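You operate a simulated robot arm through the tools that you are given. There is no shell and no other tool. Be economical: measure what you need, move in short steps, check, and stop when the job is done.

You run a simulated two-armed robot. Do the job below in one go: nothing can be reset, and whatever is moved stays where it is left.

TASK
On the top of the mixing bench, fold the flat blue rag in half, so that its two short edges meet.

It is judged by the outcome, as a careful person would: the job done as asked, and still so three seconds after it is handed in. It fails if anything else is knocked over, pushed out of place, dropped, spilled or broken. Flat cloth is picked up by pressing the open fingertips on it (5 to 10 N) and closing them slowly along it; thin cloth reads only 2 to 8 mm in the jaws.

THE ROBOT
Two 7-joint arms with two-finger parallel grippers on one trunk, on a base that drives. Base frame: it is fixed to the floor where the robot stands at the start and does not move with it; the origin is under the middle of the robot, x ahead of it, y to its left, z up; the surface under the hand at the start is at about z = 0.8. Readings come in m, rad, newtons and seconds.
The left shoulder is at the start at [0.069, 0.162, 1.12], the right one opposite. With the tool pointing down near the work surface each hand reaches from about 0.4 to 0.88 m from the robot's upright axis, wherever it stands, measured 20 degrees to its own side. Places, roughly: top of the mixing bench [0.6, 0.1, 0.8]. Payload 3.43 kg a hand.
The tool frame of a hand sits at the grasp point between the pads (the TCP): z along the fingers, y along the line on which they close. The tips reach 0.034 m beyond it. The gripper opens to 0.128 m. The fingers are 0.024 m wide and 0.012 m thick; the gripper's body (0.048 by 0.13 m) begins 0.096 m behind the TCP.
Orientation is that of the tool frame in the base frame, as a unit quaternion [w, x, y, z]. With the fingers straight down and closing along the base's y, the tool's x points along the base's -x, its y along +y and its z along -z.

THE INTERFACE
- The arms move only by the tool apply_moves. It takes "left_series", "right_series" or both (then of equal length, played together; a hand with none holds still); each is one flat list of numbers, 7 for each row, row after row: the shift along the tool's x, y, z in m, then the turn, a rotation vector about the tool's x, y, z in rad, then the gripper command, from -1 (shut) to 1 (fully open), values between in proportion. In form: [dx, dy, dz, wx, wy, wz, jaw, dx, dy, dz, wx, wy, wz, jaw, ...]. A call has 1 to 10 rows; each row shifts and turns the commanded pose from where the row before left it, along the tool's axes as they then stand. Rows are played at 5 a second. More than 0.05 m and 0.15 rad between two rows, or a gripper value outside its range, and nothing of the call is played. A pose out of reach is approached as far as the arm can. The call stops where the force on the tool passes 40 N (or 10 N more than at its start, if that is more) or the arm is blocked; 0.2 s more then pass. The fingers move at their own pace (about 0.153 m/s each) and stop on an object; they squeeze with about 29 N. The grip force told is the motor's: it shows also when the fingers shut on nothing. Time passes only in rows, and 0.2 s behind the last, so rows that do not move let the fingers close. The reply holds the time, the measured pose of the TCP, the force on the tool along the base axes, the opening and the grip force, in the units named above and with some noise, with the torque about the TCP (base axes, N m) and any sound that the robot's microphone picked up.
- Cameras (640 x 400 px; columns grow to the right, rows downward): "scene" is now at [0.1384, -0.0042, 1.3314]; the picture's right is [0.08, -1.00, -0.00], its down [-0.72, -0.06, -0.69] and it looks along [0.69, 0.05, -0.72] (base axes); focal length 258 px, centre (320, 200). "left" rides on the left gripper at [0.076, 0.011, -0.16] in its tool frame; the picture's right is [-0.15, 0.99, 0.00], its down [-0.88, -0.13, -0.45] and it looks along [-0.45, -0.07, 0.89] (tool axes); focal length 234 px, centre (320, 200). "right" rides on the right gripper at [0.076, -0.011, -0.16] in its tool frame; the picture's right is [0.15, 0.99, 0.00], its down [-0.88, 0.13, -0.46] and it looks along [-0.45, 0.07, 0.89] (tool axes); focal length 234 px, centre (320, 200). There is no depth. A picture from a camera that has moved, and an enlarged one, comes with that camera's place and axes in the base frame and with its lens. The place of the scene camera against the robot may be out by one fixed shift of up to 0.018 m in any direction.
- camera(camera): a new picture of that camera. It takes no simulated time.
- raise_lower(by): slides the trunk up (or, below 0, down) by that many m; the arms and the scene camera ride with it, the base frame stays. It gives what a move gives, with no picture.
- drive_base(legs): drives the robot by 1 to 6 legs, each [ahead, left, turn to the left] in m, m and rad, along the robot's own axes; the way and the turn of a leg run together, so that a leg with both is an arc; at most 1.5 m and 3.142 rad a leg. The arms and the cameras ride along, it lands a little off, and it stops where it bumps. It gives what a move gives.
- aim_head(pan, tilt): turns the head with the scene camera to pan (to the left, within 1.501 rad either way) and tilt (down, from -0.506 to 1.204), counted from straight ahead of the robot. It gives what a move gives.
- close_up(camera, box): a new picture of the part [left, top, right, bottom] of that camera's present view, enlarged. It takes no simulated time.
- hand_in(): hands the job in; it is judged then, once.

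Go step by step. Nothing tells you exact positions but the pictures and the camera data: compare them with the known pose of the tool, close in by small moves and look again before you grip or let go. The budget is 120 turns and 92 pictures, counting those below and the enlarged ones. Unless the task says otherwise, let go and move clear before handing in, and close with one line.

The tools are called after "Request:" as a command line: name --argument value ..., lists and objects as JSON in quotes. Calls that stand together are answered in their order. apply_moves: Moves the arms, as the interface text tells. Its arguments: {"type":"object","properties":{"left_series":{"type":"array","items":{"type":"number"}},"right_series":{"type":"array","items":{"type":"number"}}},"required":[]} The other tools are called the same way: raise_lower (by) slides the trunk up or down; drive_base (legs) drives the base; aim_head (pan, tilt) turns the head that bears the scene camera; camera (camera) takes a picture; close_up (camera, box) takes an enlarged picture of a part of a camera's view; hand_in () hands the job in.

At the start:

```text
clock: 0.0
left_position: [0.6086, 0.3852, 1.0485]
left_orientation: [0.0, -0.001, 1.0, 0.0]
left_contact_force: [-0.1, 0.7, -0.6]
left_torque: [0.02, 0.0, 0.0]
left_width: 0.128
left_finger_force: 0.0
right_position: [0.6868, -0.1393, 0.9804]
right_orientation: [0.0, 0.0, 1.0, 0.001]
right_contact_force: [1.2, 0.0, 0.7]
right_torque: [-0.01, -0.03, -0.03]
right_width: 0.1282
right_finger_force: 0.1
trunk travel left (down, up): [-0.6, 0.34]
robot x, y, heading: [0.0019, 0.0021, 0.002]
head pan, tilt: [0.077, 0.806]
```

scene: 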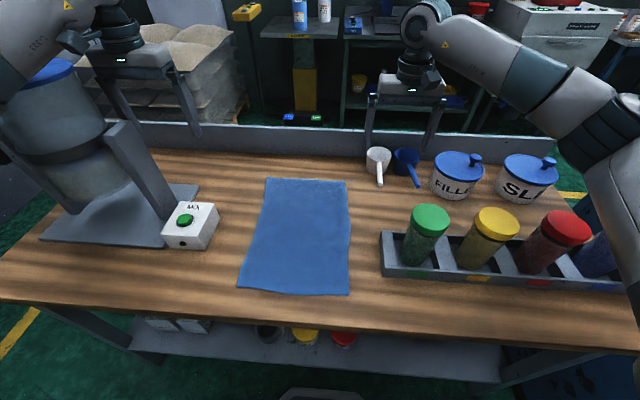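
right: 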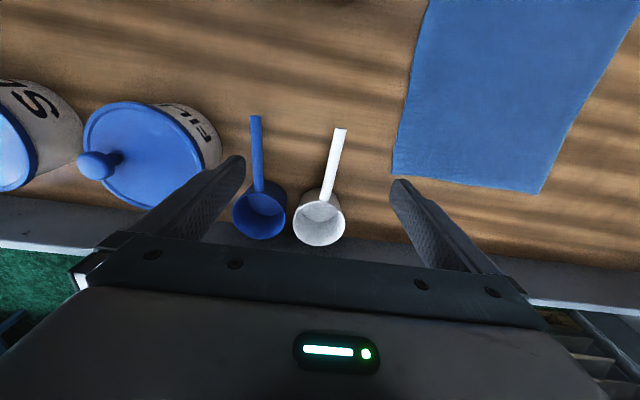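
left: 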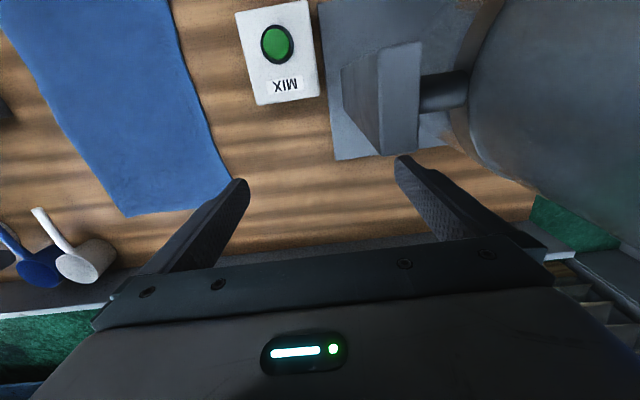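

The blue rag lies roughly at x 0.37–0.73 and y −0.05–0.21, so its short edges are the near and far ones. I'll bring both hands in over it, clear of the mixer, then back the base off a little so both edges are in reach.

Request:
apply_moves --left_series '[0, -0.05, 0, 0, 0, 0, -0.3, 0, -0.05, 0, 0, 0, 0, -0.3, 0, -0.05, 0, 0, 0, 0, -0.3, 0, -0.05, 0, 0, 0, 0, -0.3, 0, 0, 0, 0, 0, 0, -0.3]' --right_series '[0, 0.03, 0, 0, 0, 0, -0.3, 0, 0.03, 0, 0, 0, 0, -0.3, 0, 0.03, 0, 0, 0, 0, -0.3, 0, 0.03, 0, 0, 0, 0, -0.3, 0, 0, 0, 0, 0, 0, -0.3]'

Request:
drive_base --legs '[[-0.1, 0, 0]]'

Request:
camera --camera "scene"

Request:
camera --camera "right"

Request:
camera --camera "left"

```text
clock: 1.2
left_position: [0.6122, 0.1876, 1.0466]
left_orientation: [0.0, 0.0, 1.0, 0.0]
left_contact_force: [0.6, 0.1, 0.9]
left_torque: [0.02, -0.04, -0.04]
left_width: 0.0447
left_finger_force: 0.0
right_position: [0.6887, -0.0194, 0.9818]
right_orientation: [0.0, 0.0, 1.0, -0.001]
right_contact_force: [-0.2, 0.7, -0.5]
right_torque: [0.02, 0.01, 0.0]
right_width: 0.0449
right_finger_force: 0.1
trunk travel left (down, up): [-0.6, 0.34]
robot x, y, heading: [0.0016, -0.0016, -0.005]
head pan, tilt: [0.077, 0.806]
```

```text
clock: 2.4
left_position: [0.5126, 0.1879, 1.0466]
left_orientation: [0.0, 0.0, 1.0, 0.0]
left_contact_force: [0.7, -1.0, 0.0]
left_torque: [-0.01, -0.06, -0.02]
left_width: 0.0448
left_finger_force: 0.0
right_position: [0.5894, -0.0198, 0.9824]
right_orientation: [0.0, 0.0, 1.0, 0.0]
right_contact_force: [-0.2, -1.3, 0.5]
right_torque: [0.01, -0.06, -0.02]
right_width: 0.0448
right_finger_force: 0.1
trunk travel left (down, up): [-0.6, 0.34]
robot x, y, heading: [-0.0968, -0.0015, 0.004]
head pan, tilt: [0.077, 0.806]
```

```text
88 pictures are left
camera scene: at [0.0387, -0.003, 1.3312], right [0.08, -1.0, 0.0], down [-0.72, -0.06, -0.69], along [0.69, 0.05, -0.72], focal length 258 px, centre (320, 200)
```

scene: 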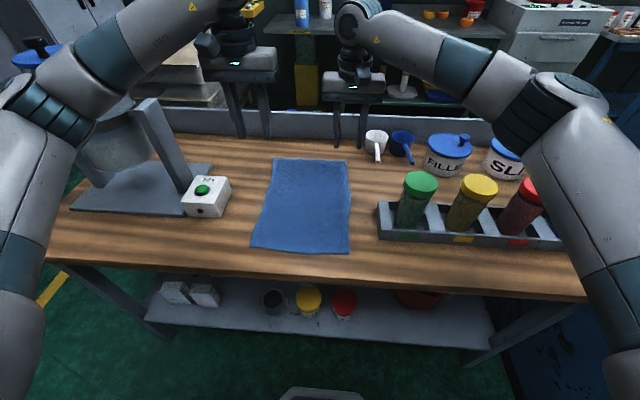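

```text
87 pictures are left
camera right: at [0.5131, -0.0311, 1.1396], right [-0.15, 0.99, 0.0], down [0.88, 0.13, 0.46], along [0.45, 0.07, -0.89], focal length 234 px, centre (320, 200)
```

right: 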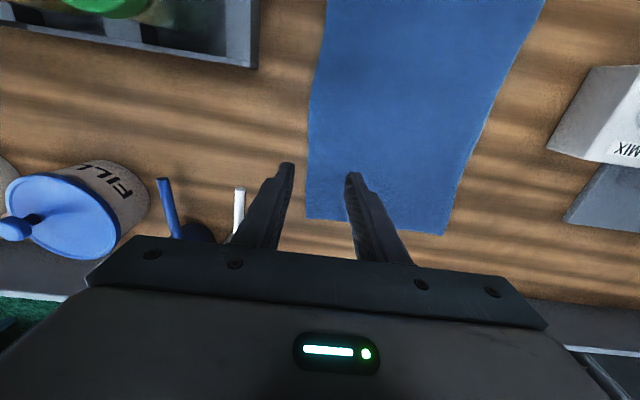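

```text
86 pictures are left
camera left: at [0.4366, 0.1992, 1.2059], right [0.15, 0.99, 0.0], down [0.88, -0.13, 0.46], along [0.45, -0.07, -0.89], focal length 234 px, centre (320, 200)
```

left: 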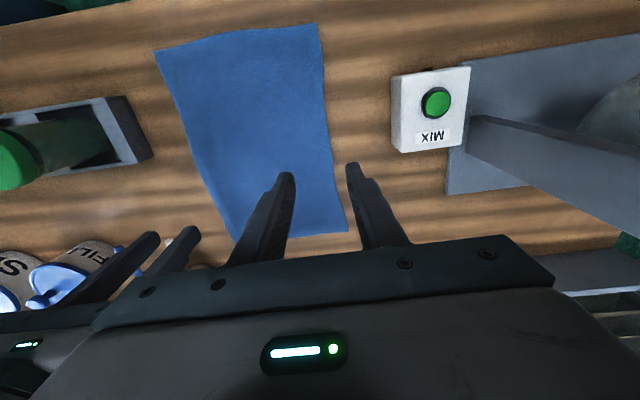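

With the wrist cameras, which are the more exact, I put the rag at x 0.363–0.724. Its far edge runs y −0.02 to 0.217. I'll bring both hands to just above the two far corners.

Request:
apply_moves --left_series '[-0.0288, -0.0011, 0.0266, 0, 0, 0, -0.3, -0.0288, -0.0011, 0.0266, 0, 0, 0, -0.3, -0.0288, -0.0011, 0.0266, 0, 0, 0, -0.3, -0.0288, -0.0011, 0.0266, 0, 0, 0, -0.3, -0.0288, -0.0011, 0.0266, 0, 0, 0, -0.3, -0.0288, -0.0011, 0.0266, 0, 0, 0, -0.3, -0.0288, -0.0011, 0.0266, 0, 0, 0, -0.3, 0, 0, 0, 0, 0, 0, -0.3]' --right_series '[-0.0179, 0.0057, 0.0174, 0, 0, 0, -0.3, -0.0179, 0.0057, 0.0174, 0, 0, 0, -0.3, -0.0179, 0.0057, 0.0174, 0, 0, 0, -0.3, -0.0179, 0.0057, 0.0174, 0, 0, 0, -0.3, -0.0179, 0.0057, 0.0174, 0, 0, 0, -0.3, -0.0179, 0.0057, 0.0174, 0, 0, 0, -0.3, -0.0179, 0.0057, 0.0174, 0, 0, 0, -0.3, 0, 0, 0, 0, 0, 0, -0.3]'

Request:
camera --camera "right"

Request:
camera --camera "left"

```text
clock: 4.2
left_position: [0.7169, 0.1803, 0.8587]
left_orientation: [0.0, 0.0, 1.0, 0.0]
left_contact_force: [0.6, 0.0, 0.7]
left_torque: [0.04, -0.02, -0.02]
left_width: 0.0447
left_finger_force: 0.1
right_position: [0.6938, 0.0142, 0.8587]
right_orientation: [0.0, -0.001, 1.0, -0.001]
right_contact_force: [-0.2, 1.0, 0.8]
right_torque: [-0.03, -0.02, 0.01]
right_width: 0.0446
right_finger_force: 0.1
right hand out of reach, approached as far as the arm can: row 7
trunk travel left (down, up): [-0.6, 0.34]
robot x, y, heading: [-0.0986, -0.0022, 0.002]
head pan, tilt: [0.077, 0.806]
```

```text
85 pictures are left
camera right: at [0.6179, 0.0034, 1.0172], right [-0.15, 0.99, 0.0], down [0.88, 0.13, 0.46], along [0.45, 0.07, -0.89], focal length 234 px, centre (320, 200)
```

right: 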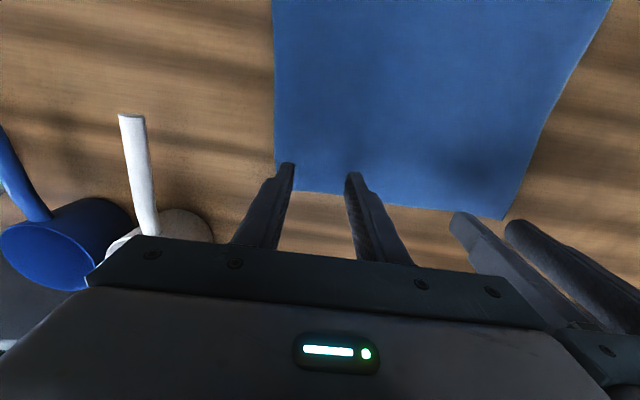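

```text
84 pictures are left
camera left: at [0.6412, 0.1916, 1.018], right [0.15, 0.99, 0.0], down [0.88, -0.13, 0.46], along [0.45, -0.07, -0.89], focal length 234 px, centre (320, 200)
```

left: 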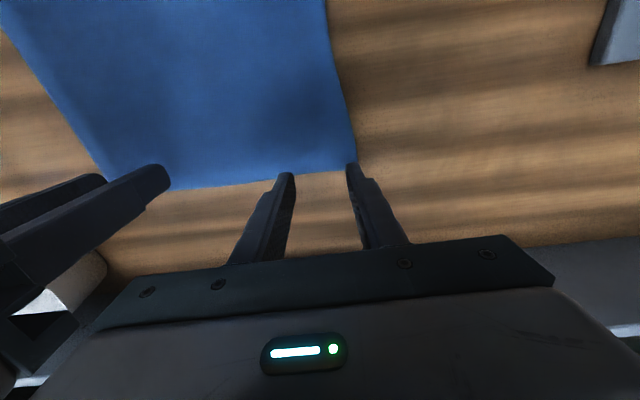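

The right arm is at the end of its reach, and the far edge is at x about 0.72. I'll drive ahead 4 cm, then line both hands up.

Request:
drive_base --legs '[[0.04, 0, 0]]'

```text
clock: 5.0
left_position: [0.7567, 0.178, 0.8591]
left_orientation: [0.0, 0.0, 1.0, 0.0]
left_contact_force: [1.0, 0.9, 0.6]
left_torque: [-0.01, 0.01, -0.01]
left_width: 0.0449
left_finger_force: 0.0
right_position: [0.7336, 0.0123, 0.8574]
right_orientation: [0.0, 0.0, 1.0, -0.001]
right_contact_force: [-0.2, 0.0, 0.0]
right_torque: [0.0, -0.03, 0.0]
right_width: 0.0445
right_finger_force: 0.1
trunk travel left (down, up): [-0.6, 0.34]
robot x, y, heading: [-0.0605, 0.0032, -0.002]
head pan, tilt: [0.077, 0.806]
```

Request:
apply_moves --left_series '[0.024, 0.001, 0.005, 0, 0, 0, -0.3, 0.024, 0.001, 0.005, 0, 0, 0, -0.3, 0, 0, 0.005, 0, 0, 0, -0.3, 0, 0, 0, 0, 0, 0, -0.3]' --right_series '[0.0125, 0.0015, 0.005, 0, 0, 0, -0.3, 0.0125, 0.0015, 0.005, 0, 0, 0, -0.3, 0, 0, 0.005, 0, 0, 0, -0.3, 0, 0, 0, 0, 0, 0, -0.3]'

Request:
camera --camera "right"

Request:
camera --camera "left"

```text
clock: 6.0
left_position: [0.7082, 0.1807, 0.8454]
left_orientation: [0.0, 0.0, 1.0, 0.0]
left_contact_force: [0.5, 0.5, -0.3]
left_torque: [-0.02, 0.02, -0.03]
left_width: 0.0449
left_finger_force: 0.1
right_position: [0.7087, 0.0163, 0.8452]
right_orientation: [0.0, 0.001, 1.0, 0.001]
right_contact_force: [-0.5, 0.0, -0.4]
right_torque: [-0.02, -0.06, 0.02]
right_width: 0.0448
right_finger_force: 0.1
trunk travel left (down, up): [-0.6, 0.34]
robot x, y, heading: [-0.0562, -0.0015, 0.002]
head pan, tilt: [0.077, 0.806]
```

```text
83 pictures are left
camera right: at [0.6334, 0.0045, 1.0031], right [-0.15, 0.99, 0.0], down [0.88, 0.13, 0.46], along [0.45, 0.07, -0.89], focal length 234 px, centre (320, 200)
```

right: 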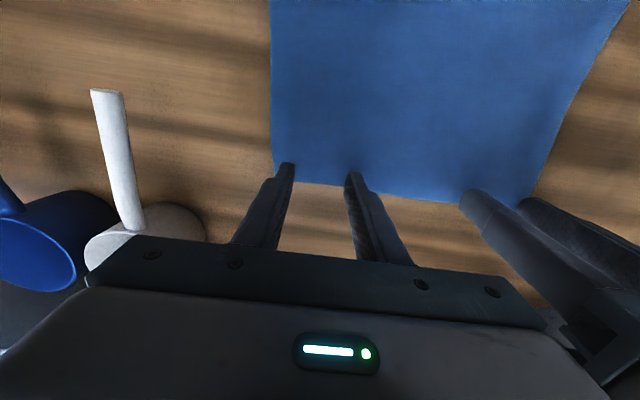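

```text
82 pictures are left
camera left: at [0.6336, 0.1923, 1.0043], right [0.15, 0.99, 0.0], down [0.88, -0.13, 0.46], along [0.45, -0.07, -0.89], focal length 234 px, centre (320, 200)
```

left: 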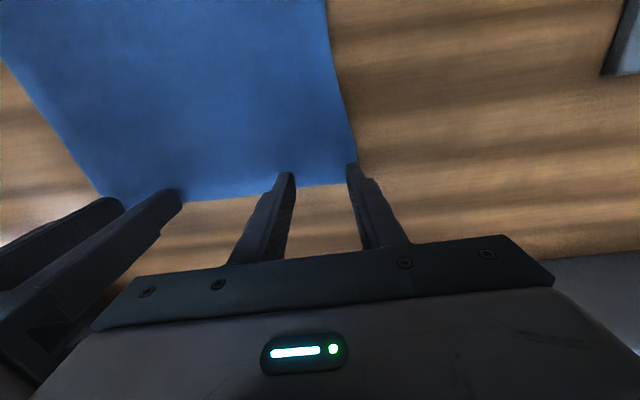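

Both pairs of tips are about 1 cm above the corners, so I'll lower them gently until they press.

Request:
apply_moves --left_series '[0.002, -0.003, 0.004, 0, 0, 0, -0.3, 0, 0, 0.003, 0, 0, 0, -0.3, 0, 0, 0.002, 0, 0, 0, -0.3, 0, 0, 0, 0, 0, 0, -0.3]' --right_series '[0.002, 0.002, 0.004, 0, 0, 0, -0.3, 0, 0, 0.003, 0, 0, 0, -0.3, 0, 0, 0.002, 0, 0, 0, -0.3, 0, 0, 0, 0, 0, 0, -0.3]'

```text
clock: 7.0
left_position: [0.7065, 0.1775, 0.8374]
left_orientation: [0.001, 0.0, 1.0, 0.0]
left_contact_force: [1.8, 0.4, 6.0]
left_torque: [-0.02, -0.07, -0.01]
left_width: 0.0446
left_finger_force: 0.0
right_position: [0.7058, 0.0181, 0.837]
right_orientation: [0.002, 0.001, 1.0, 0.0]
right_contact_force: [3.9, -1.1, 12.6]
right_torque: [-0.07, -0.1, -0.02]
right_width: 0.0447
right_finger_force: 0.0
trunk travel left (down, up): [-0.6, 0.34]
robot x, y, heading: [-0.0601, -0.0009, -0.001]
head pan, tilt: [0.077, 0.806]
```

Contact is made: 6 N on the left and 12.6 N on the right. I'll ease the right off slightly and close both slowly.

Request:
apply_moves --left_series '[0, 0, 0, 0, 0, 0, -0.37, 0, 0, 0, 0, 0, 0, -0.44, 0, 0, 0, 0, 0, 0, -0.51, 0, 0, 0, 0, 0, 0, -0.58, 0, 0, 0, 0, 0, 0, -0.65, 0, 0, 0, 0, 0, 0, -0.72, 0, 0, 0, 0, 0, 0, -0.79, 0, 0, 0, 0, 0, 0, -0.86, 0, 0, 0, 0, 0, 0, -0.93, 0, 0, 0, 0, 0, 0, -1]' --right_series '[0, 0, -0.0007, 0, 0, 0, -0.37, 0, 0, 0, 0, 0, 0, -0.44, 0, 0, 0, 0, 0, 0, -0.51, 0, 0, 0, 0, 0, 0, -0.58, 0, 0, 0, 0, 0, 0, -0.65, 0, 0, 0, 0, 0, 0, -0.72, 0, 0, 0, 0, 0, 0, -0.79, 0, 0, 0, 0, 0, 0, -0.86, 0, 0, 0, 0, 0, 0, -0.93, 0, 0, 0, 0, 0, 0, -1]'

Request:
camera --camera "right"

Request:
camera --camera "left"

```text
clock: 9.2
left_position: [0.705, 0.1761, 0.8369]
left_orientation: [0.001, 0.0, 1.0, -0.002]
left_contact_force: [0.2, -6.4, 6.0]
left_torque: [-0.21, 0.04, 0.02]
left_width: 0.0036
left_finger_force: 29.2
right_position: [0.7049, 0.019, 0.8373]
right_orientation: [0.001, -0.001, 1.0, 0.002]
right_contact_force: [-1.1, 5.2, 11.7]
right_torque: [0.18, 0.04, 0.01]
right_width: 0.0038
right_finger_force: 29.1
trunk travel left (down, up): [-0.6, 0.34]
robot x, y, heading: [-0.0598, 0.0006, -0.003]
head pan, tilt: [0.077, 0.806]
```

```text
81 pictures are left
camera right: at [0.6291, 0.0071, 0.9952], right [-0.15, 0.99, 0.0], down [0.88, 0.13, 0.46], along [0.45, 0.07, -0.89], focal length 234 px, centre (320, 200)
```

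right: 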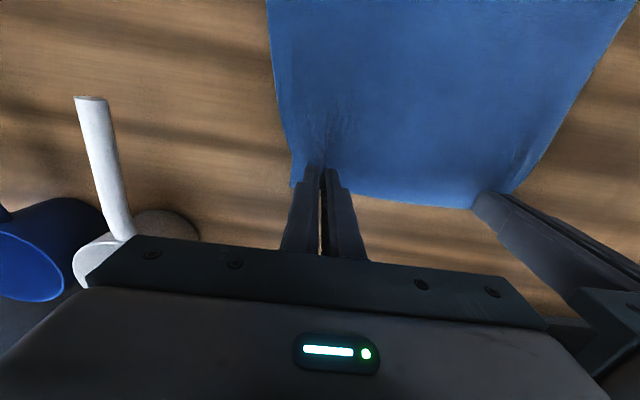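

```text
80 pictures are left
camera left: at [0.6297, 0.1884, 0.9963], right [0.15, 0.99, 0.0], down [0.88, -0.13, 0.46], along [0.45, -0.07, -0.89], focal length 234 px, centre (320, 200)
```

left: 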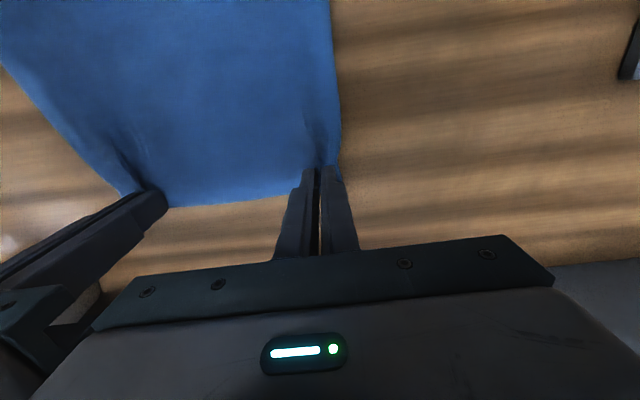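

Both hands hold cloth, reading 3.6 and 3.8 mm. I'll lift it on a small arc and look.

Request:
apply_moves --left_series '[0, 0, -0.015, 0, 0, 0, -1, 0.005, 0, -0.015, 0, 0, 0, -1, 0.01, 0, -0.02, 0, 0, 0, -1, 0.015, 0, -0.02, 0, 0, 0, -1, 0, 0, 0, 0, 0, 0, -1]' --right_series '[0, 0, -0.015, 0, 0, 0, -1, 0.005, 0, -0.015, 0, 0, 0, -1, 0.01, 0, -0.02, 0, 0, 0, -1, 0.015, 0, -0.02, 0, 0, 0, -1, 0, 0, 0, 0, 0, 0, -1]'

Request:
camera --camera "scene"

Request:
camera --camera "left"

```text
clock: 10.4
left_position: [0.6774, 0.1755, 0.9063]
left_orientation: [-0.001, 0.0, 1.0, 0.0]
left_contact_force: [-0.3, -4.2, -0.3]
left_torque: [-0.15, 0.01, 0.01]
left_width: 0.0037
left_finger_force: 29.3
right_position: [0.6778, 0.0178, 0.9051]
right_orientation: [-0.001, 0.0, 1.0, 0.001]
right_contact_force: [0.1, 4.5, -0.4]
right_torque: [0.17, 0.03, -0.02]
right_width: 0.0039
right_finger_force: 29.0
trunk travel left (down, up): [-0.6, 0.34]
robot x, y, heading: [-0.0624, -0.0008, 0.002]
head pan, tilt: [0.077, 0.806]
```

```text
79 pictures are left
camera scene: at [0.0802, -0.003, 1.331], right [0.08, -1.0, 0.0], down [-0.72, -0.06, -0.69], along [0.69, 0.05, -0.72], focal length 258 px, centre (320, 200)
```

scene: 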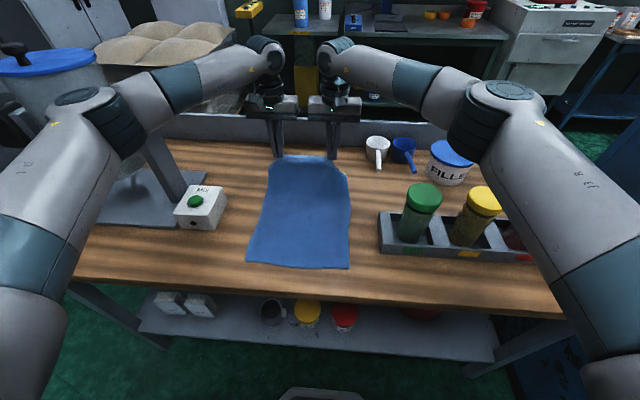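

```text
78 pictures are left
camera left: at [0.6025, 0.1864, 1.0643], right [0.15, 0.99, 0.0], down [0.88, -0.13, 0.45], along [0.45, -0.07, -0.89], focal length 234 px, centre (320, 200)
```

left: 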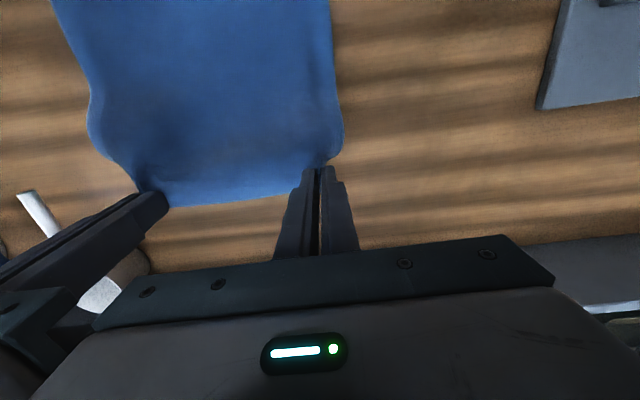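

The edge lifted cleanly. I'll continue the arc to the top while easing the side tension, then back the base 10 cm so the near edge is comfortably in reach.

Request:
apply_moves --left_series '[0.018, -0.001, -0.02, 0, 0, 0, -1, 0.019, -0.001, -0.02, 0, 0, 0, -1, 0.02, -0.001, -0.02, 0, 0, 0, -1, 0.02, 0, -0.018, 0, 0, 0, -1, 0, 0, 0, 0, 0, 0, -1]' --right_series '[0.018, 0.001, -0.02, 0, 0, 0, -1, 0.019, 0.001, -0.02, 0, 0, 0, -1, 0.02, 0.001, -0.02, 0, 0, 0, -1, 0.02, 0, -0.018, 0, 0, 0, -1, 0, 0, 0, 0, 0, 0, -1]'

Request:
drive_base --legs '[[-0.1, 0, 0]]'

Request:
camera --camera "scene"

Request:
camera --camera "left"

```text
clock: 11.6
left_position: [0.5978, 0.1739, 0.984]
left_orientation: [-0.001, 0.0, 1.0, 0.0]
left_contact_force: [-0.6, -0.2, 0.2]
left_torque: [0.02, 0.0, -0.02]
left_width: 0.0038
left_finger_force: 28.6
right_position: [0.6013, 0.0224, 0.9867]
right_orientation: [0.0, 0.0, 1.0, 0.0]
right_contact_force: [0.0, 0.9, -0.1]
right_torque: [-0.03, 0.05, -0.03]
right_width: 0.0035
right_finger_force: 29.2
trunk travel left (down, up): [-0.6, 0.34]
robot x, y, heading: [-0.0608, -0.0017, -0.002]
head pan, tilt: [0.077, 0.806]
```

```text
clock: 12.8
left_position: [0.4982, 0.172, 0.9845]
left_orientation: [0.0, 0.001, 1.0, 0.0]
left_contact_force: [-0.3, 0.0, -0.1]
left_torque: [0.03, -0.03, -0.01]
left_width: 0.0035
left_finger_force: 29.6
right_position: [0.501, 0.0202, 0.9859]
right_orientation: [0.0, 0.001, 1.0, 0.0]
right_contact_force: [-0.3, -0.3, 0.2]
right_torque: [-0.03, -0.01, -0.01]
right_width: 0.0036
right_finger_force: 28.9
trunk travel left (down, up): [-0.6, 0.34]
robot x, y, heading: [-0.1622, 0.0002, -0.001]
head pan, tilt: [0.077, 0.806]
```

```text
77 pictures are left
camera scene: at [-0.0204, -0.0032, 1.3312], right [0.08, -1.0, 0.0], down [-0.72, -0.06, -0.69], along [0.69, 0.05, -0.72], focal length 258 px, centre (320, 200)
```

scene: 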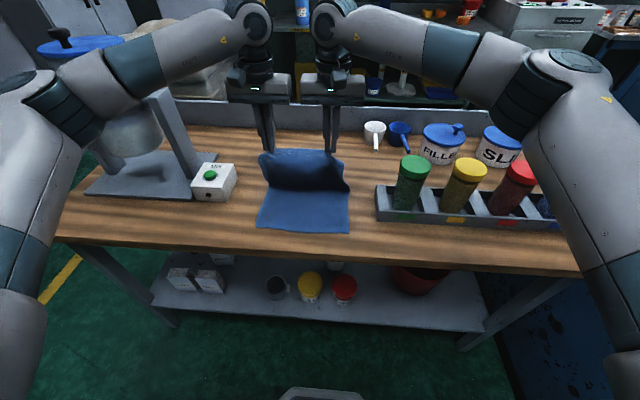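

```text
76 pictures are left
camera left: at [0.4241, 0.1847, 1.1443], right [0.15, 0.99, 0.0], down [0.88, -0.13, 0.46], along [0.45, -0.07, -0.89], focal length 234 px, centre (320, 200)
```

left: 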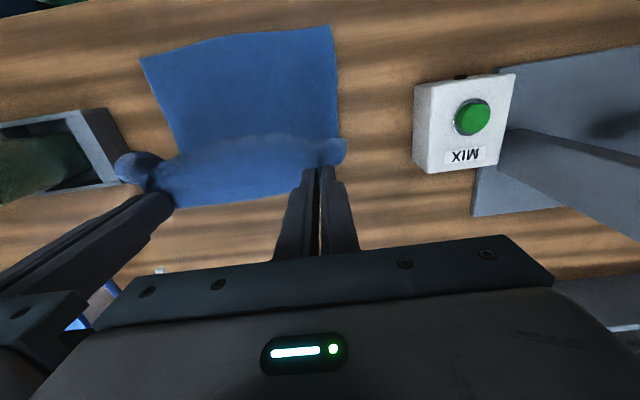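

The fold is forming and the near edge hasn't moved, at x about 0.366. I'll carry the held edge over and down, tilting the fingers forward and shifting 12 mm right so the edges line up.

Request:
apply_moves --left_series '[0.0254, -0.002, 0.0062, 0, -0.1, 0, -1, 0.0264, -0.002, 0.0089, 0, -0.1, 0, -1, 0.0271, -0.002, 0.0117, 0, -0.1, 0, -1, 0.0272, -0.002, 0.0127, 0, -0.1, 0, -1, 0.0264, -0.002, 0.0133, 0, -0.1, 0, -1, 0.024, -0.002, 0.0128, 0, -0.1, 0, -1, 0, 0, 0, 0, 0, 0, -1]' --right_series '[0.0254, -0.002, 0.0062, 0, -0.1, 0, -1, 0.0264, -0.002, 0.0089, 0, -0.1, 0, -1, 0.0271, -0.002, 0.0117, 0, -0.1, 0, -1, 0.0272, -0.002, 0.0127, 0, -0.1, 0, -1, 0.0264, -0.002, 0.0133, 0, -0.1, 0, -1, 0.024, -0.002, 0.0128, 0, -0.1, 0, -1, 0, 0, 0, 0, 0, 0, -1]'

Request:
camera --camera "scene"

Request:
camera --camera "left"

Request:
camera --camera "right"

```text
clock: 14.4
left_position: [0.3646, 0.1578, 0.886]
left_orientation: [0.296, 0.0, 0.955, 0.0]
left_contact_force: [0.1, 0.6, 0.4]
left_torque: [0.0, 0.0, 0.0]
left_width: 0.0038
left_finger_force: 28.9
right_position: [0.3683, 0.0076, 0.888]
right_orientation: [0.296, 0.001, 0.955, 0.0]
right_contact_force: [0.0, -0.2, 0.7]
right_torque: [-0.02, -0.02, -0.01]
right_width: 0.0036
right_finger_force: 29.2
trunk travel left (down, up): [-0.6, 0.34]
robot x, y, heading: [-0.1628, 0.0016, -0.002]
head pan, tilt: [0.077, 0.806]
```

```text
75 pictures are left
camera scene: at [-0.0202, -0.0036, 1.3313], right [0.08, -1.0, 0.0], down [-0.72, -0.05, -0.69], along [0.69, 0.05, -0.72], focal length 258 px, centre (320, 200)
```

scene: 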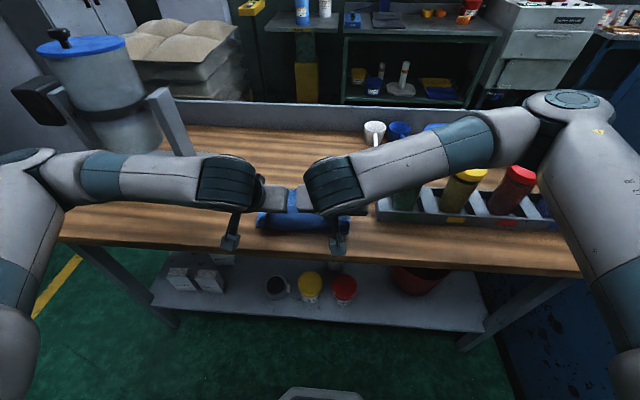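

```text
74 pictures are left
camera left: at [0.2129, 0.17, 0.9745], right [0.12, 0.99, 0.08], down [0.47, -0.13, 0.87], along [0.87, -0.07, -0.48], focal length 234 px, centre (320, 200)
```

left: 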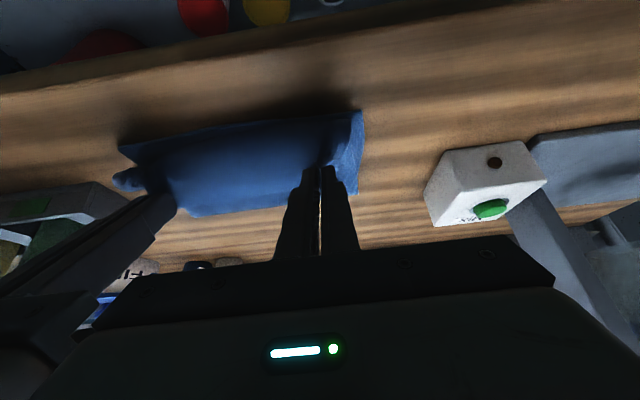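

```text
73 pictures are left
camera right: at [0.2153, -0.0032, 0.9757], right [-0.12, 0.99, -0.08], down [0.47, 0.13, 0.87], along [0.87, 0.07, -0.48], focal length 234 px, centre (320, 200)
```

right: 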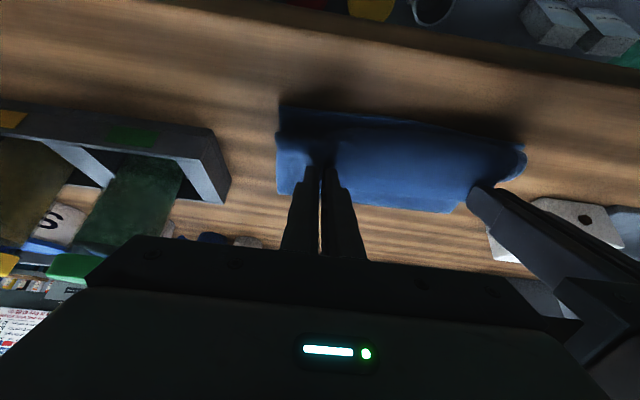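

Both edges run parallel. I'll tilt a bit more and lower until the held edge is nearly down on the near edge.

Request:
apply_moves --left_series '[0.0063, 0, 0.0115, 0, -0.1, 0, -1, 0.0074, 0, 0.0108, 0, -0.1, 0, -1, 0.0084, 0, 0.01, 0, -0.1, 0, -1, 0.0047, 0, 0.0037, 0, 0, 0, -1, 0, 0, 0, 0, 0, 0, -1]' --right_series '[0.0063, 0, 0.0115, 0, -0.1, 0, -1, 0.0074, 0, 0.0108, 0, -0.1, 0, -1, 0.0084, 0, 0.01, 0, -0.1, 0, -1, 0.0047, 0, 0.0037, 0, 0, 0, -1, 0, 0, 0, 0, 0, 0, -1]'

Request:
camera --camera "left"

Request:
camera --camera "right"

Request:
close_up --camera "scene" --box '[200, 160, 400, 285]'

```text
clock: 15.6
left_position: [0.3712, 0.1601, 0.8414]
left_orientation: [0.436, 0.001, 0.9, -0.002]
left_contact_force: [-0.3, -1.9, 3.6]
left_torque: [0.01, -0.06, -0.05]
left_width: 0.0037
left_finger_force: 28.7
right_position: [0.3731, 0.0068, 0.8433]
right_orientation: [0.436, 0.001, 0.9, 0.0]
right_contact_force: [-0.2, 0.5, 0.5]
right_torque: [-0.04, 0.0, 0.02]
right_width: 0.0037
right_finger_force: 29.9
trunk travel left (down, up): [-0.6, 0.34]
robot x, y, heading: [-0.1612, -0.0026, -0.002]
head pan, tilt: [0.077, 0.806]
```

```text
72 pictures are left
camera left: at [0.1994, 0.1724, 0.8803], right [0.09, 0.99, 0.11], down [0.19, -0.13, 0.97], along [0.98, -0.07, -0.2], focal length 234 px, centre (320, 200)
```

left: 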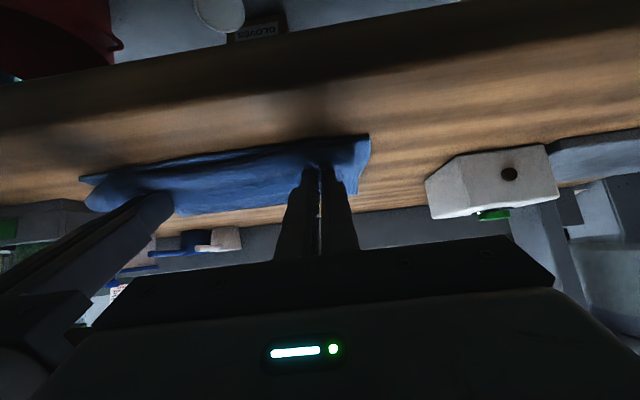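

```text
71 pictures are left
camera right: at [0.201, -0.0036, 0.8819], right [-0.09, 0.99, -0.11], down [0.19, 0.13, 0.97], along [0.98, 0.07, -0.2], focal length 234 px, centre (320, 200)
```

right: 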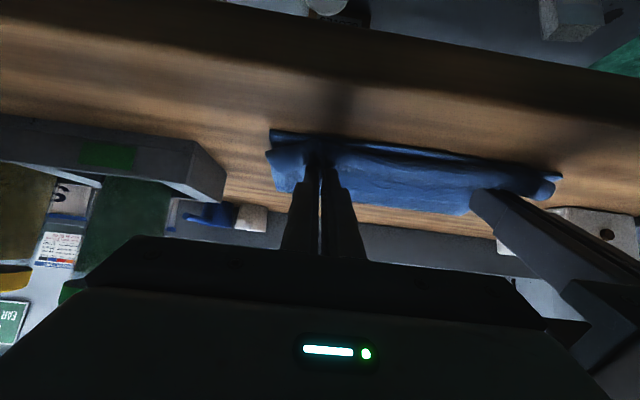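

```text
3.20 times, centred on (300, 222) of scene
camera zoom: at [-0.0206, -0.0032, 1.3313], right [0.08, -1.0, 0.0], down [-0.72, -0.06, -0.69], along [0.69, 0.05, -0.72], focal length 825 px, centre (384, 128)
```

zoom: 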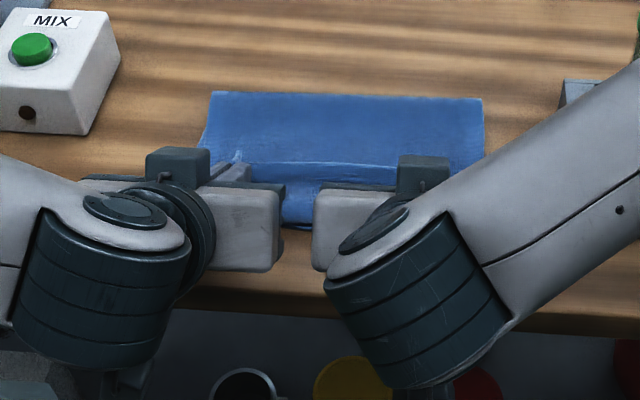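

The edge is down on the near edge, so I'll lower the right hand another 2 mm and open both slowly.

Request:
apply_moves --left_series '[0, 0, 0, 0, 0, 0, -1, 0, 0, 0, 0, 0, 0, -0.85, 0, 0, 0, 0, 0, 0, -0.7, 0, 0, 0, 0, 0, 0, -0.55, 0, 0, 0, 0, 0, 0, -0.4, 0, 0, 0, 0, 0, 0, -0.4]' --right_series '[0.0016, 0, 0.0012, 0, 0, 0, -1, 0, 0, 0, 0, 0, 0, -0.85, 0, 0, 0, 0, 0, 0, -0.7, 0, 0, 0, 0, 0, 0, -0.55, 0, 0, 0, 0, 0, 0, -0.4, 0, 0, 0, 0, 0, 0, -0.4]'

Request:
camera --camera "left"

Request:
camera --camera "right"

```text
clock: 17.0
left_position: [0.3714, 0.1597, 0.8402]
left_orientation: [0.435, 0.0, 0.9, 0.0]
left_contact_force: [-0.3, 0.0, 1.5]
left_torque: [-0.03, -0.04, 0.01]
left_width: 0.0375
left_finger_force: 0.1
right_position: [0.3734, 0.0083, 0.8415]
right_orientation: [0.435, 0.0, 0.9, 0.0]
right_contact_force: [0.2, 0.0, 1.4]
right_torque: [0.01, -0.02, 0.01]
right_width: 0.0375
right_finger_force: 0.2
trunk travel left (down, up): [-0.6, 0.34]
robot x, y, heading: [-0.1597, -0.0038, 0.001]
head pan, tilt: [0.077, 0.806]
```

```text
69 pictures are left
camera left: at [0.1993, 0.1725, 0.8801], right [0.09, 0.99, 0.11], down [0.19, -0.13, 0.97], along [0.98, -0.07, -0.2], focal length 234 px, centre (320, 200)
```

left: 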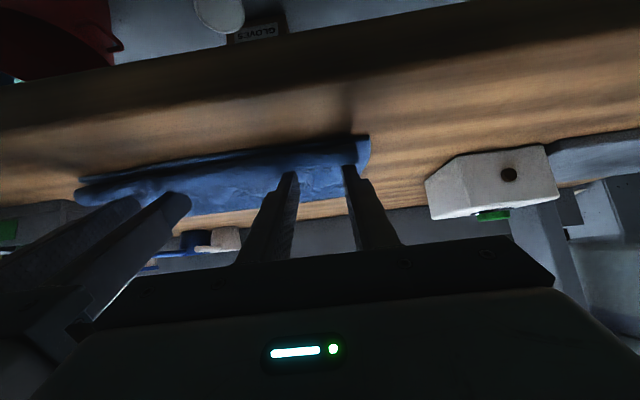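

```text
68 pictures are left
camera right: at [0.201, -0.0031, 0.8798], right [-0.09, 0.99, -0.11], down [0.19, 0.13, 0.97], along [0.98, 0.07, -0.2], focal length 234 px, centre (320, 200)
```

right: 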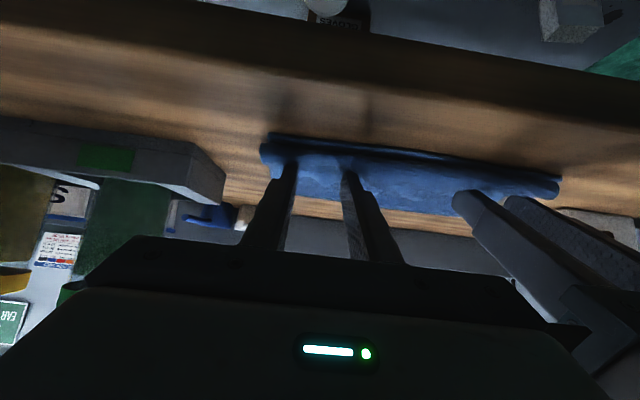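

Released. I'll draw the fingers back along their own axis, then raise them and look from above.

Request:
apply_moves --left_series '[0, 0, -0.015, 0, 0, 0, -0.4, 0, 0, -0.015, 0, 0, 0, -0.4, 0, 0, -0.015, 0, 0.1, 0, -0.4, -0.02, 0, -0.02, 0, 0.1, 0, -0.4, -0.02, 0.02, -0.03, 0, 0.1, 0, -0.4, -0.02, 0.02, -0.04, 0, 0.15, 0, -0.4, 0, 0.03, -0.04, 0, 0.15, 0, -0.4, 0, 0.03, -0.04, 0, 0.15, 0, -0.4, 0, 0, 0, 0, 0.15, 0, -0.4]' --right_series '[0, 0, -0.015, 0, 0, 0, -0.4, 0, 0, -0.015, 0, 0, 0, -0.4, 0, 0, -0.015, 0, 0.1, 0, -0.4, -0.02, 0, -0.02, 0, 0.1, 0, -0.4, -0.02, -0.02, -0.03, 0, 0.1, 0, -0.4, -0.02, -0.02, -0.04, 0, 0.15, 0, -0.4, 0, -0.03, -0.04, 0, 0.15, 0, -0.4, 0, -0.03, -0.04, 0, 0.15, 0, -0.4, 0, 0, 0, 0, 0.15, 0, -0.4]'

Request:
camera --camera "scene"

Request:
camera --camera "left"

Request:
camera --camera "right"

```text
clock: 19.0
left_position: [0.3251, 0.2574, 1.0325]
left_orientation: [-0.003, 0.001, 1.0, -0.001]
left_contact_force: [0.2, -0.8, 0.0]
left_torque: [-0.02, 0.06, 0.0]
left_width: 0.0383
left_finger_force: 0.0
left hand out of reach, approached as far as the arm can: row 1, 2, 3
right_position: [0.299, -0.0924, 1.0494]
right_orientation: [-0.003, 0.0, 1.0, 0.0]
right_contact_force: [0.9, 0.6, -0.6]
right_torque: [0.0, 0.07, -0.02]
right_width: 0.0384
right_finger_force: 0.1
trunk travel left (down, up): [-0.6, 0.34]
robot x, y, heading: [-0.1586, 0.0026, 0.001]
head pan, tilt: [0.077, 0.806]
```

```text
67 pictures are left
camera scene: at [-0.0164, -0.0031, 1.3308], right [0.08, -1.0, 0.0], down [-0.72, -0.06, -0.69], along [0.69, 0.05, -0.72], focal length 258 px, centre (320, 200)
```

scene: 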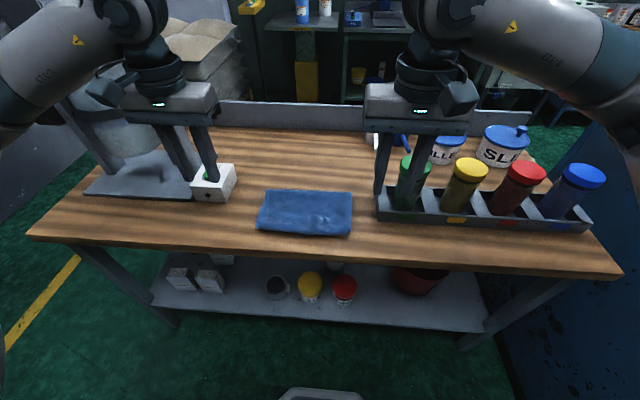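

```text
66 pictures are left
camera left: at [0.2507, 0.2689, 1.1924], right [0.15, 0.99, 0.0], down [0.88, -0.13, 0.45], along [0.45, -0.07, -0.89], focal length 234 px, centre (320, 200)
```

left: 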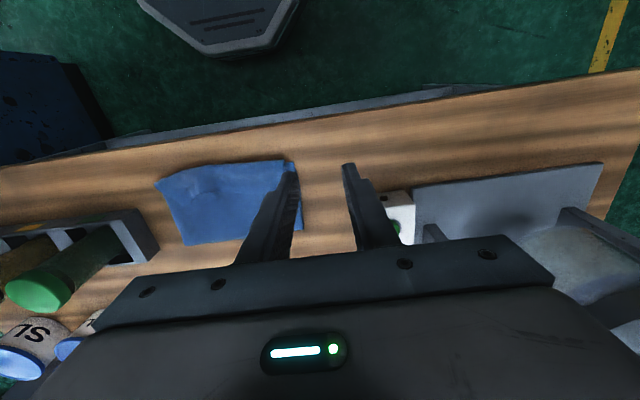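

```text
65 pictures are left
camera right: at [0.2245, -0.1032, 1.2087], right [-0.15, 0.99, 0.0], down [0.88, 0.13, 0.45], along [0.45, 0.07, -0.89], focal length 234 px, centre (320, 200)
```

right: 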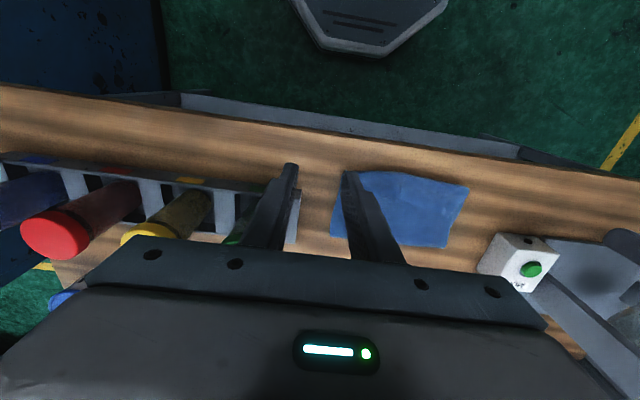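

Request:
close_up --camera "scene" --box '[240, 175, 368, 255]'

Request:
close_up --camera "left" --box '[140, 140, 320, 252]'

```text
5.00 times, centred on (304, 215) of scene
camera zoom: at [-0.0164, -0.0031, 1.3308], right [0.08, -1.0, 0.0], down [-0.72, -0.06, -0.69], along [0.69, 0.05, -0.72], focal length 1289 px, centre (400, 125)
```

zoom: 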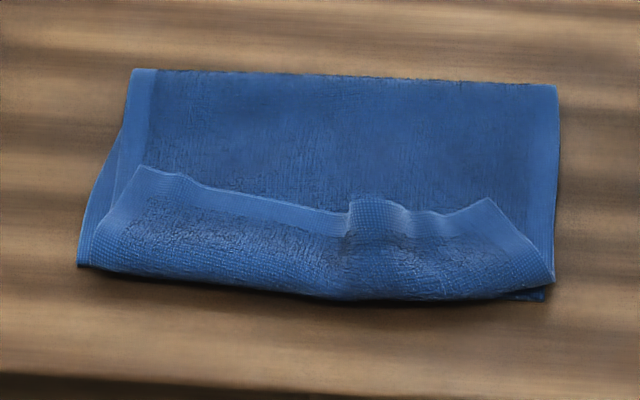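

```text
3.56 times, centred on (230, 196) of left
camera zoom: at [0.2507, 0.2689, 1.1924], right [0.15, 0.99, 0.0], down [0.88, -0.13, 0.45], along [0.45, -0.07, -0.89], focal length 833 px, centre (640, 214)
```

zoom: 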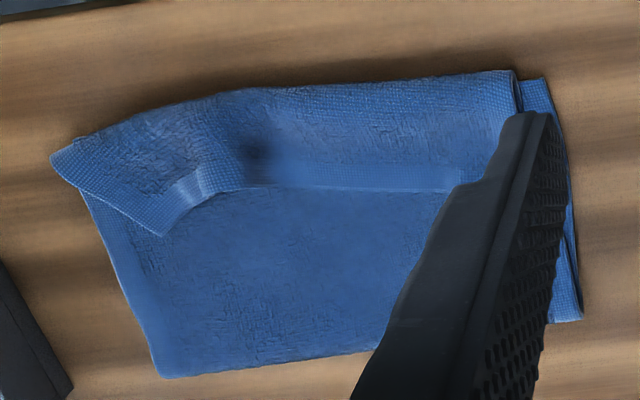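

The rag folded, but the top layer had slack. Its end curled back in a flap about 5 cm long, and the fold line sits about 3 cm too near. I'll clear the view, measure the flap's edge, then re-grip it and lay it down again taut.

Request:
apply_moves --left_series '[0, 0.03, -0.02, 0, 0, 0, -0.4, 0, 0.03, -0.02, 0, 0, 0, -0.4, 0, 0, 0, 0, 0, 0, -0.4]' --right_series '[0, -0.03, -0.02, 0, 0, 0, -0.4, 0, -0.03, -0.02, 0, 0, 0, -0.4, 0, 0, 0, 0, 0, 0, -0.4]'

Request:
close_up --camera "left" --box '[100, 130, 292, 250]'

Request:
close_up --camera "right" --box '[340, 130, 532, 250]'

```text
clock: 19.8
left_position: [0.3234, 0.3166, 1.0734]
left_orientation: [-0.001, 0.001, 1.0, 0.0]
left_contact_force: [0.1, 1.4, -0.4]
left_torque: [-0.07, -0.02, 0.0]
left_width: 0.0384
left_finger_force: 0.1
right_position: [0.3, -0.1525, 1.0906]
right_orientation: [0.0, 0.001, 1.0, 0.0]
right_contact_force: [0.6, 0.1, -0.2]
right_torque: [0.02, -0.02, 0.02]
right_width: 0.0385
right_finger_force: 0.1
trunk travel left (down, up): [-0.6, 0.34]
robot x, y, heading: [-0.1577, -0.0031, -0.004]
head pan, tilt: [0.077, 0.806]
```

```text
3.33 times, centred on (196, 190) of left
camera zoom: at [0.2485, 0.3288, 1.2338], right [0.15, 0.99, 0.0], down [0.88, -0.13, 0.45], along [0.45, -0.07, -0.89], focal length 781 px, centre (733, 233)
```

zoom: 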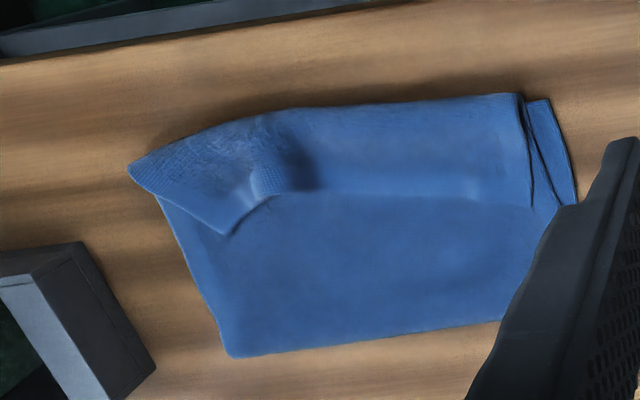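

```text
3.33 times, centred on (436, 190) of right
camera zoom: at [0.224, -0.1634, 1.2482], right [-0.15, 0.99, 0.0], down [0.88, 0.13, 0.46], along [0.45, 0.07, -0.89], focal length 781 px, centre (-67, 233)
```

zoom: 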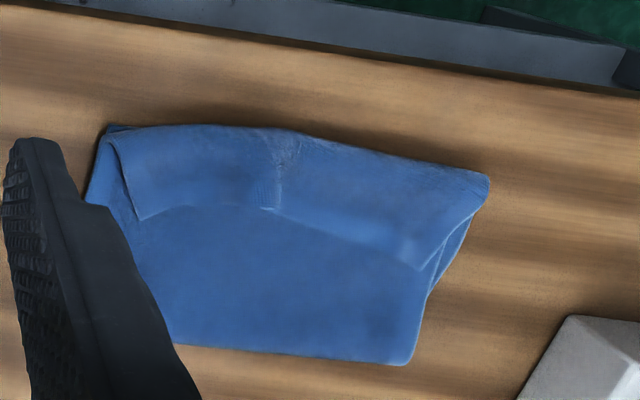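

The flap's edge runs from about (0.419, −0.003) to (0.427, 0.189), dipping to x about 0.40 in the middle. I'll bring both hands above its two ends, tilted slightly so only the near finger corners touch.

Request:
apply_moves --left_series '[-0.0109, -0.0199, 0.0264, 0, 0, 0, -0.53, -0.0109, -0.0199, 0.0264, 0, 0, 0, -0.53, -0.0109, -0.0199, 0.0264, 0, 0, 0, -0.53, -0.0109, -0.0199, 0.0264, 0, 0, 0, -0.53, -0.0109, -0.0199, 0.0264, 0, 0, 0, -0.53, -0.0109, -0.0199, 0.0264, 0, 0, 0, -0.53, -0.0109, -0.0199, 0.0264, 0, -0.125, 0, -0.53, -0.014, -0.0199, 0.025, 0, -0.125, 0, -0.53, 0, 0, 0, 0, 0, 0, -0.53]' --right_series '[-0.0124, 0.0225, 0.0286, 0, 0, 0, -0.53, -0.0124, 0.0225, 0.0286, 0, 0, 0, -0.53, -0.0124, 0.0225, 0.0286, 0, 0, 0, -0.53, -0.0124, 0.0225, 0.0286, 0, 0, 0, -0.53, -0.0124, 0.0225, 0.0286, 0, 0, 0, -0.53, -0.0124, 0.0225, 0.0286, 0, 0, 0, -0.53, -0.0124, 0.0225, 0.0286, 0, -0.125, 0, -0.53, -0.0155, 0.0225, 0.027, 0, -0.125, 0, -0.53, 0, 0, 0, 0, 0, 0, -0.53]'

Request:
camera --camera "left"

Request:
camera --camera "right"

```text
clock: 21.8
left_position: [0.4136, 0.1568, 0.8696]
left_orientation: [0.126, 0.001, 0.992, 0.001]
left_contact_force: [0.5, 4.7, -2.0]
left_torque: [-0.48, 0.14, -0.1]
left_width: 0.0301
left_finger_force: 0.1
right_position: [0.4054, 0.0264, 0.864]
right_orientation: [0.125, 0.0, 0.992, 0.0]
right_contact_force: [-2.4, -5.0, 1.7]
right_torque: [0.72, -0.14, 0.3]
right_width: 0.0302
right_finger_force: 0.0
trunk travel left (down, up): [-0.6, 0.34]
robot x, y, heading: [-0.1589, -0.0017, 0.003]
head pan, tilt: [0.077, 0.806]
```

```text
60 pictures are left
camera left: at [0.3017, 0.1688, 1.0055], right [0.14, 0.99, 0.04], down [0.74, -0.13, 0.66], along [0.66, -0.07, -0.75], focal length 234 px, centre (320, 200)
```

left: 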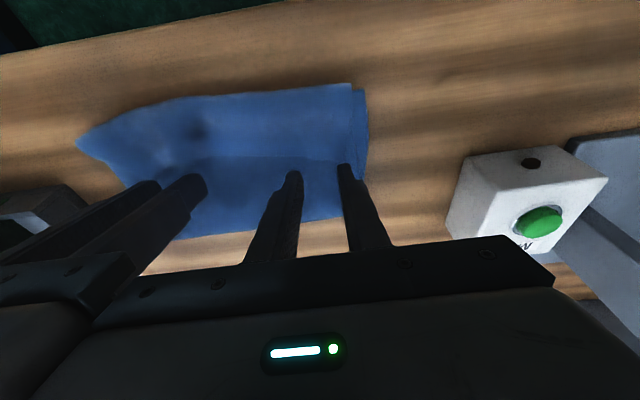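

```text
59 pictures are left
camera right: at [0.2927, 0.0159, 0.9991], right [-0.14, 0.99, -0.04], down [0.74, 0.13, 0.66], along [0.66, 0.07, -0.75], focal length 234 px, centre (320, 200)
```

right: 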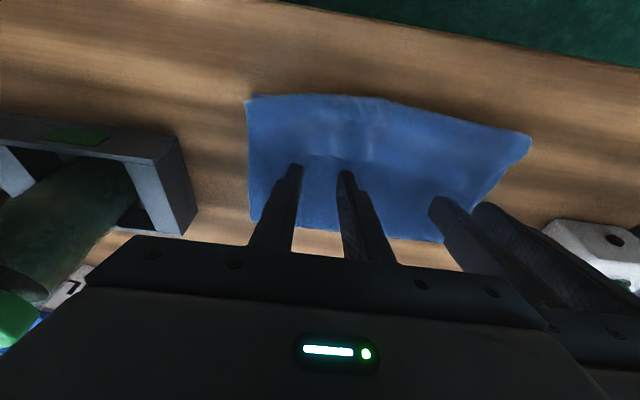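

The two gripper bodies are just touching each other. I'll move them apart slightly and lower close to the cloth.

Request:
apply_moves --left_series '[0, 0.006, 0, 0, 0, 0, -0.62, 0.008, 0, 0.006, 0, 0, 0, -0.62, 0, 0, 0.006, 0, 0, 0, -0.62, 0, 0, 0, 0, 0, 0, -0.62]' --right_series '[0, -0.006, 0, 0, 0, 0, -0.62, 0.008, 0, 0.004, 0, 0, 0, -0.62, 0, 0, 0.004, 0, 0, 0, -0.62, 0, 0, 0, 0, 0, 0, -0.62]'

Request:
close_up --camera "left" --box '[240, 110, 400, 210]'

Request:
close_up --camera "right" --box '[240, 110, 400, 210]'

```text
clock: 22.8
left_position: [0.4097, 0.1631, 0.8546]
left_orientation: [0.125, 0.002, 0.992, -0.001]
left_contact_force: [-0.5, 0.2, 0.2]
left_torque: [-0.02, 0.01, 0.02]
left_width: 0.0248
left_finger_force: 0.0
right_position: [0.3982, 0.0223, 0.8565]
right_orientation: [0.124, 0.001, 0.992, 0.0]
right_contact_force: [0.4, -0.3, -0.3]
right_torque: [-0.02, 0.02, 0.01]
right_width: 0.0244
right_finger_force: 0.1
trunk travel left (down, up): [-0.6, 0.34]
robot x, y, heading: [-0.1601, 0.0019, 0.002]
head pan, tilt: [0.077, 0.806]
```

```text
4.00 times, centred on (320, 160) of left
camera zoom: at [0.2978, 0.1755, 0.9902], right [0.14, 0.99, 0.04], down [0.74, -0.13, 0.66], along [0.66, -0.07, -0.75], focal length 937 px, centre (320, 360)
```

zoom: 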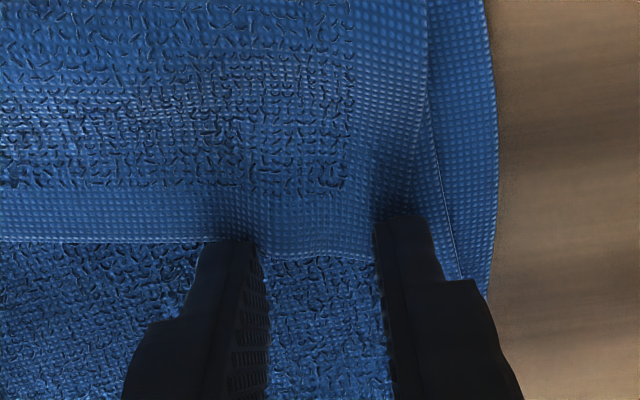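

```text
4.00 times, centred on (320, 160) of right
camera zoom: at [0.285, 0.0111, 0.9904], right [-0.14, 0.99, -0.04], down [0.74, 0.13, 0.66], along [0.66, 0.07, -0.75], focal length 937 px, centre (320, 360)
```

zoom: 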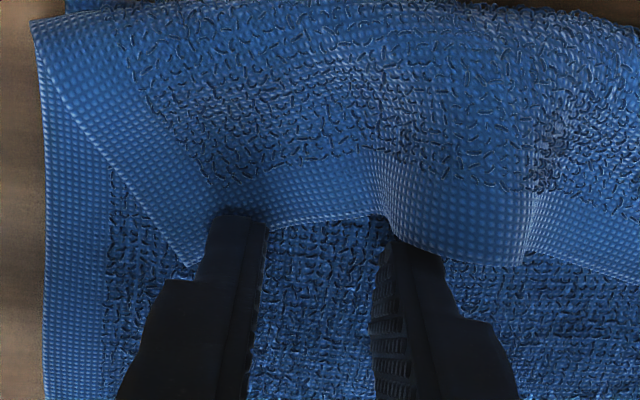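

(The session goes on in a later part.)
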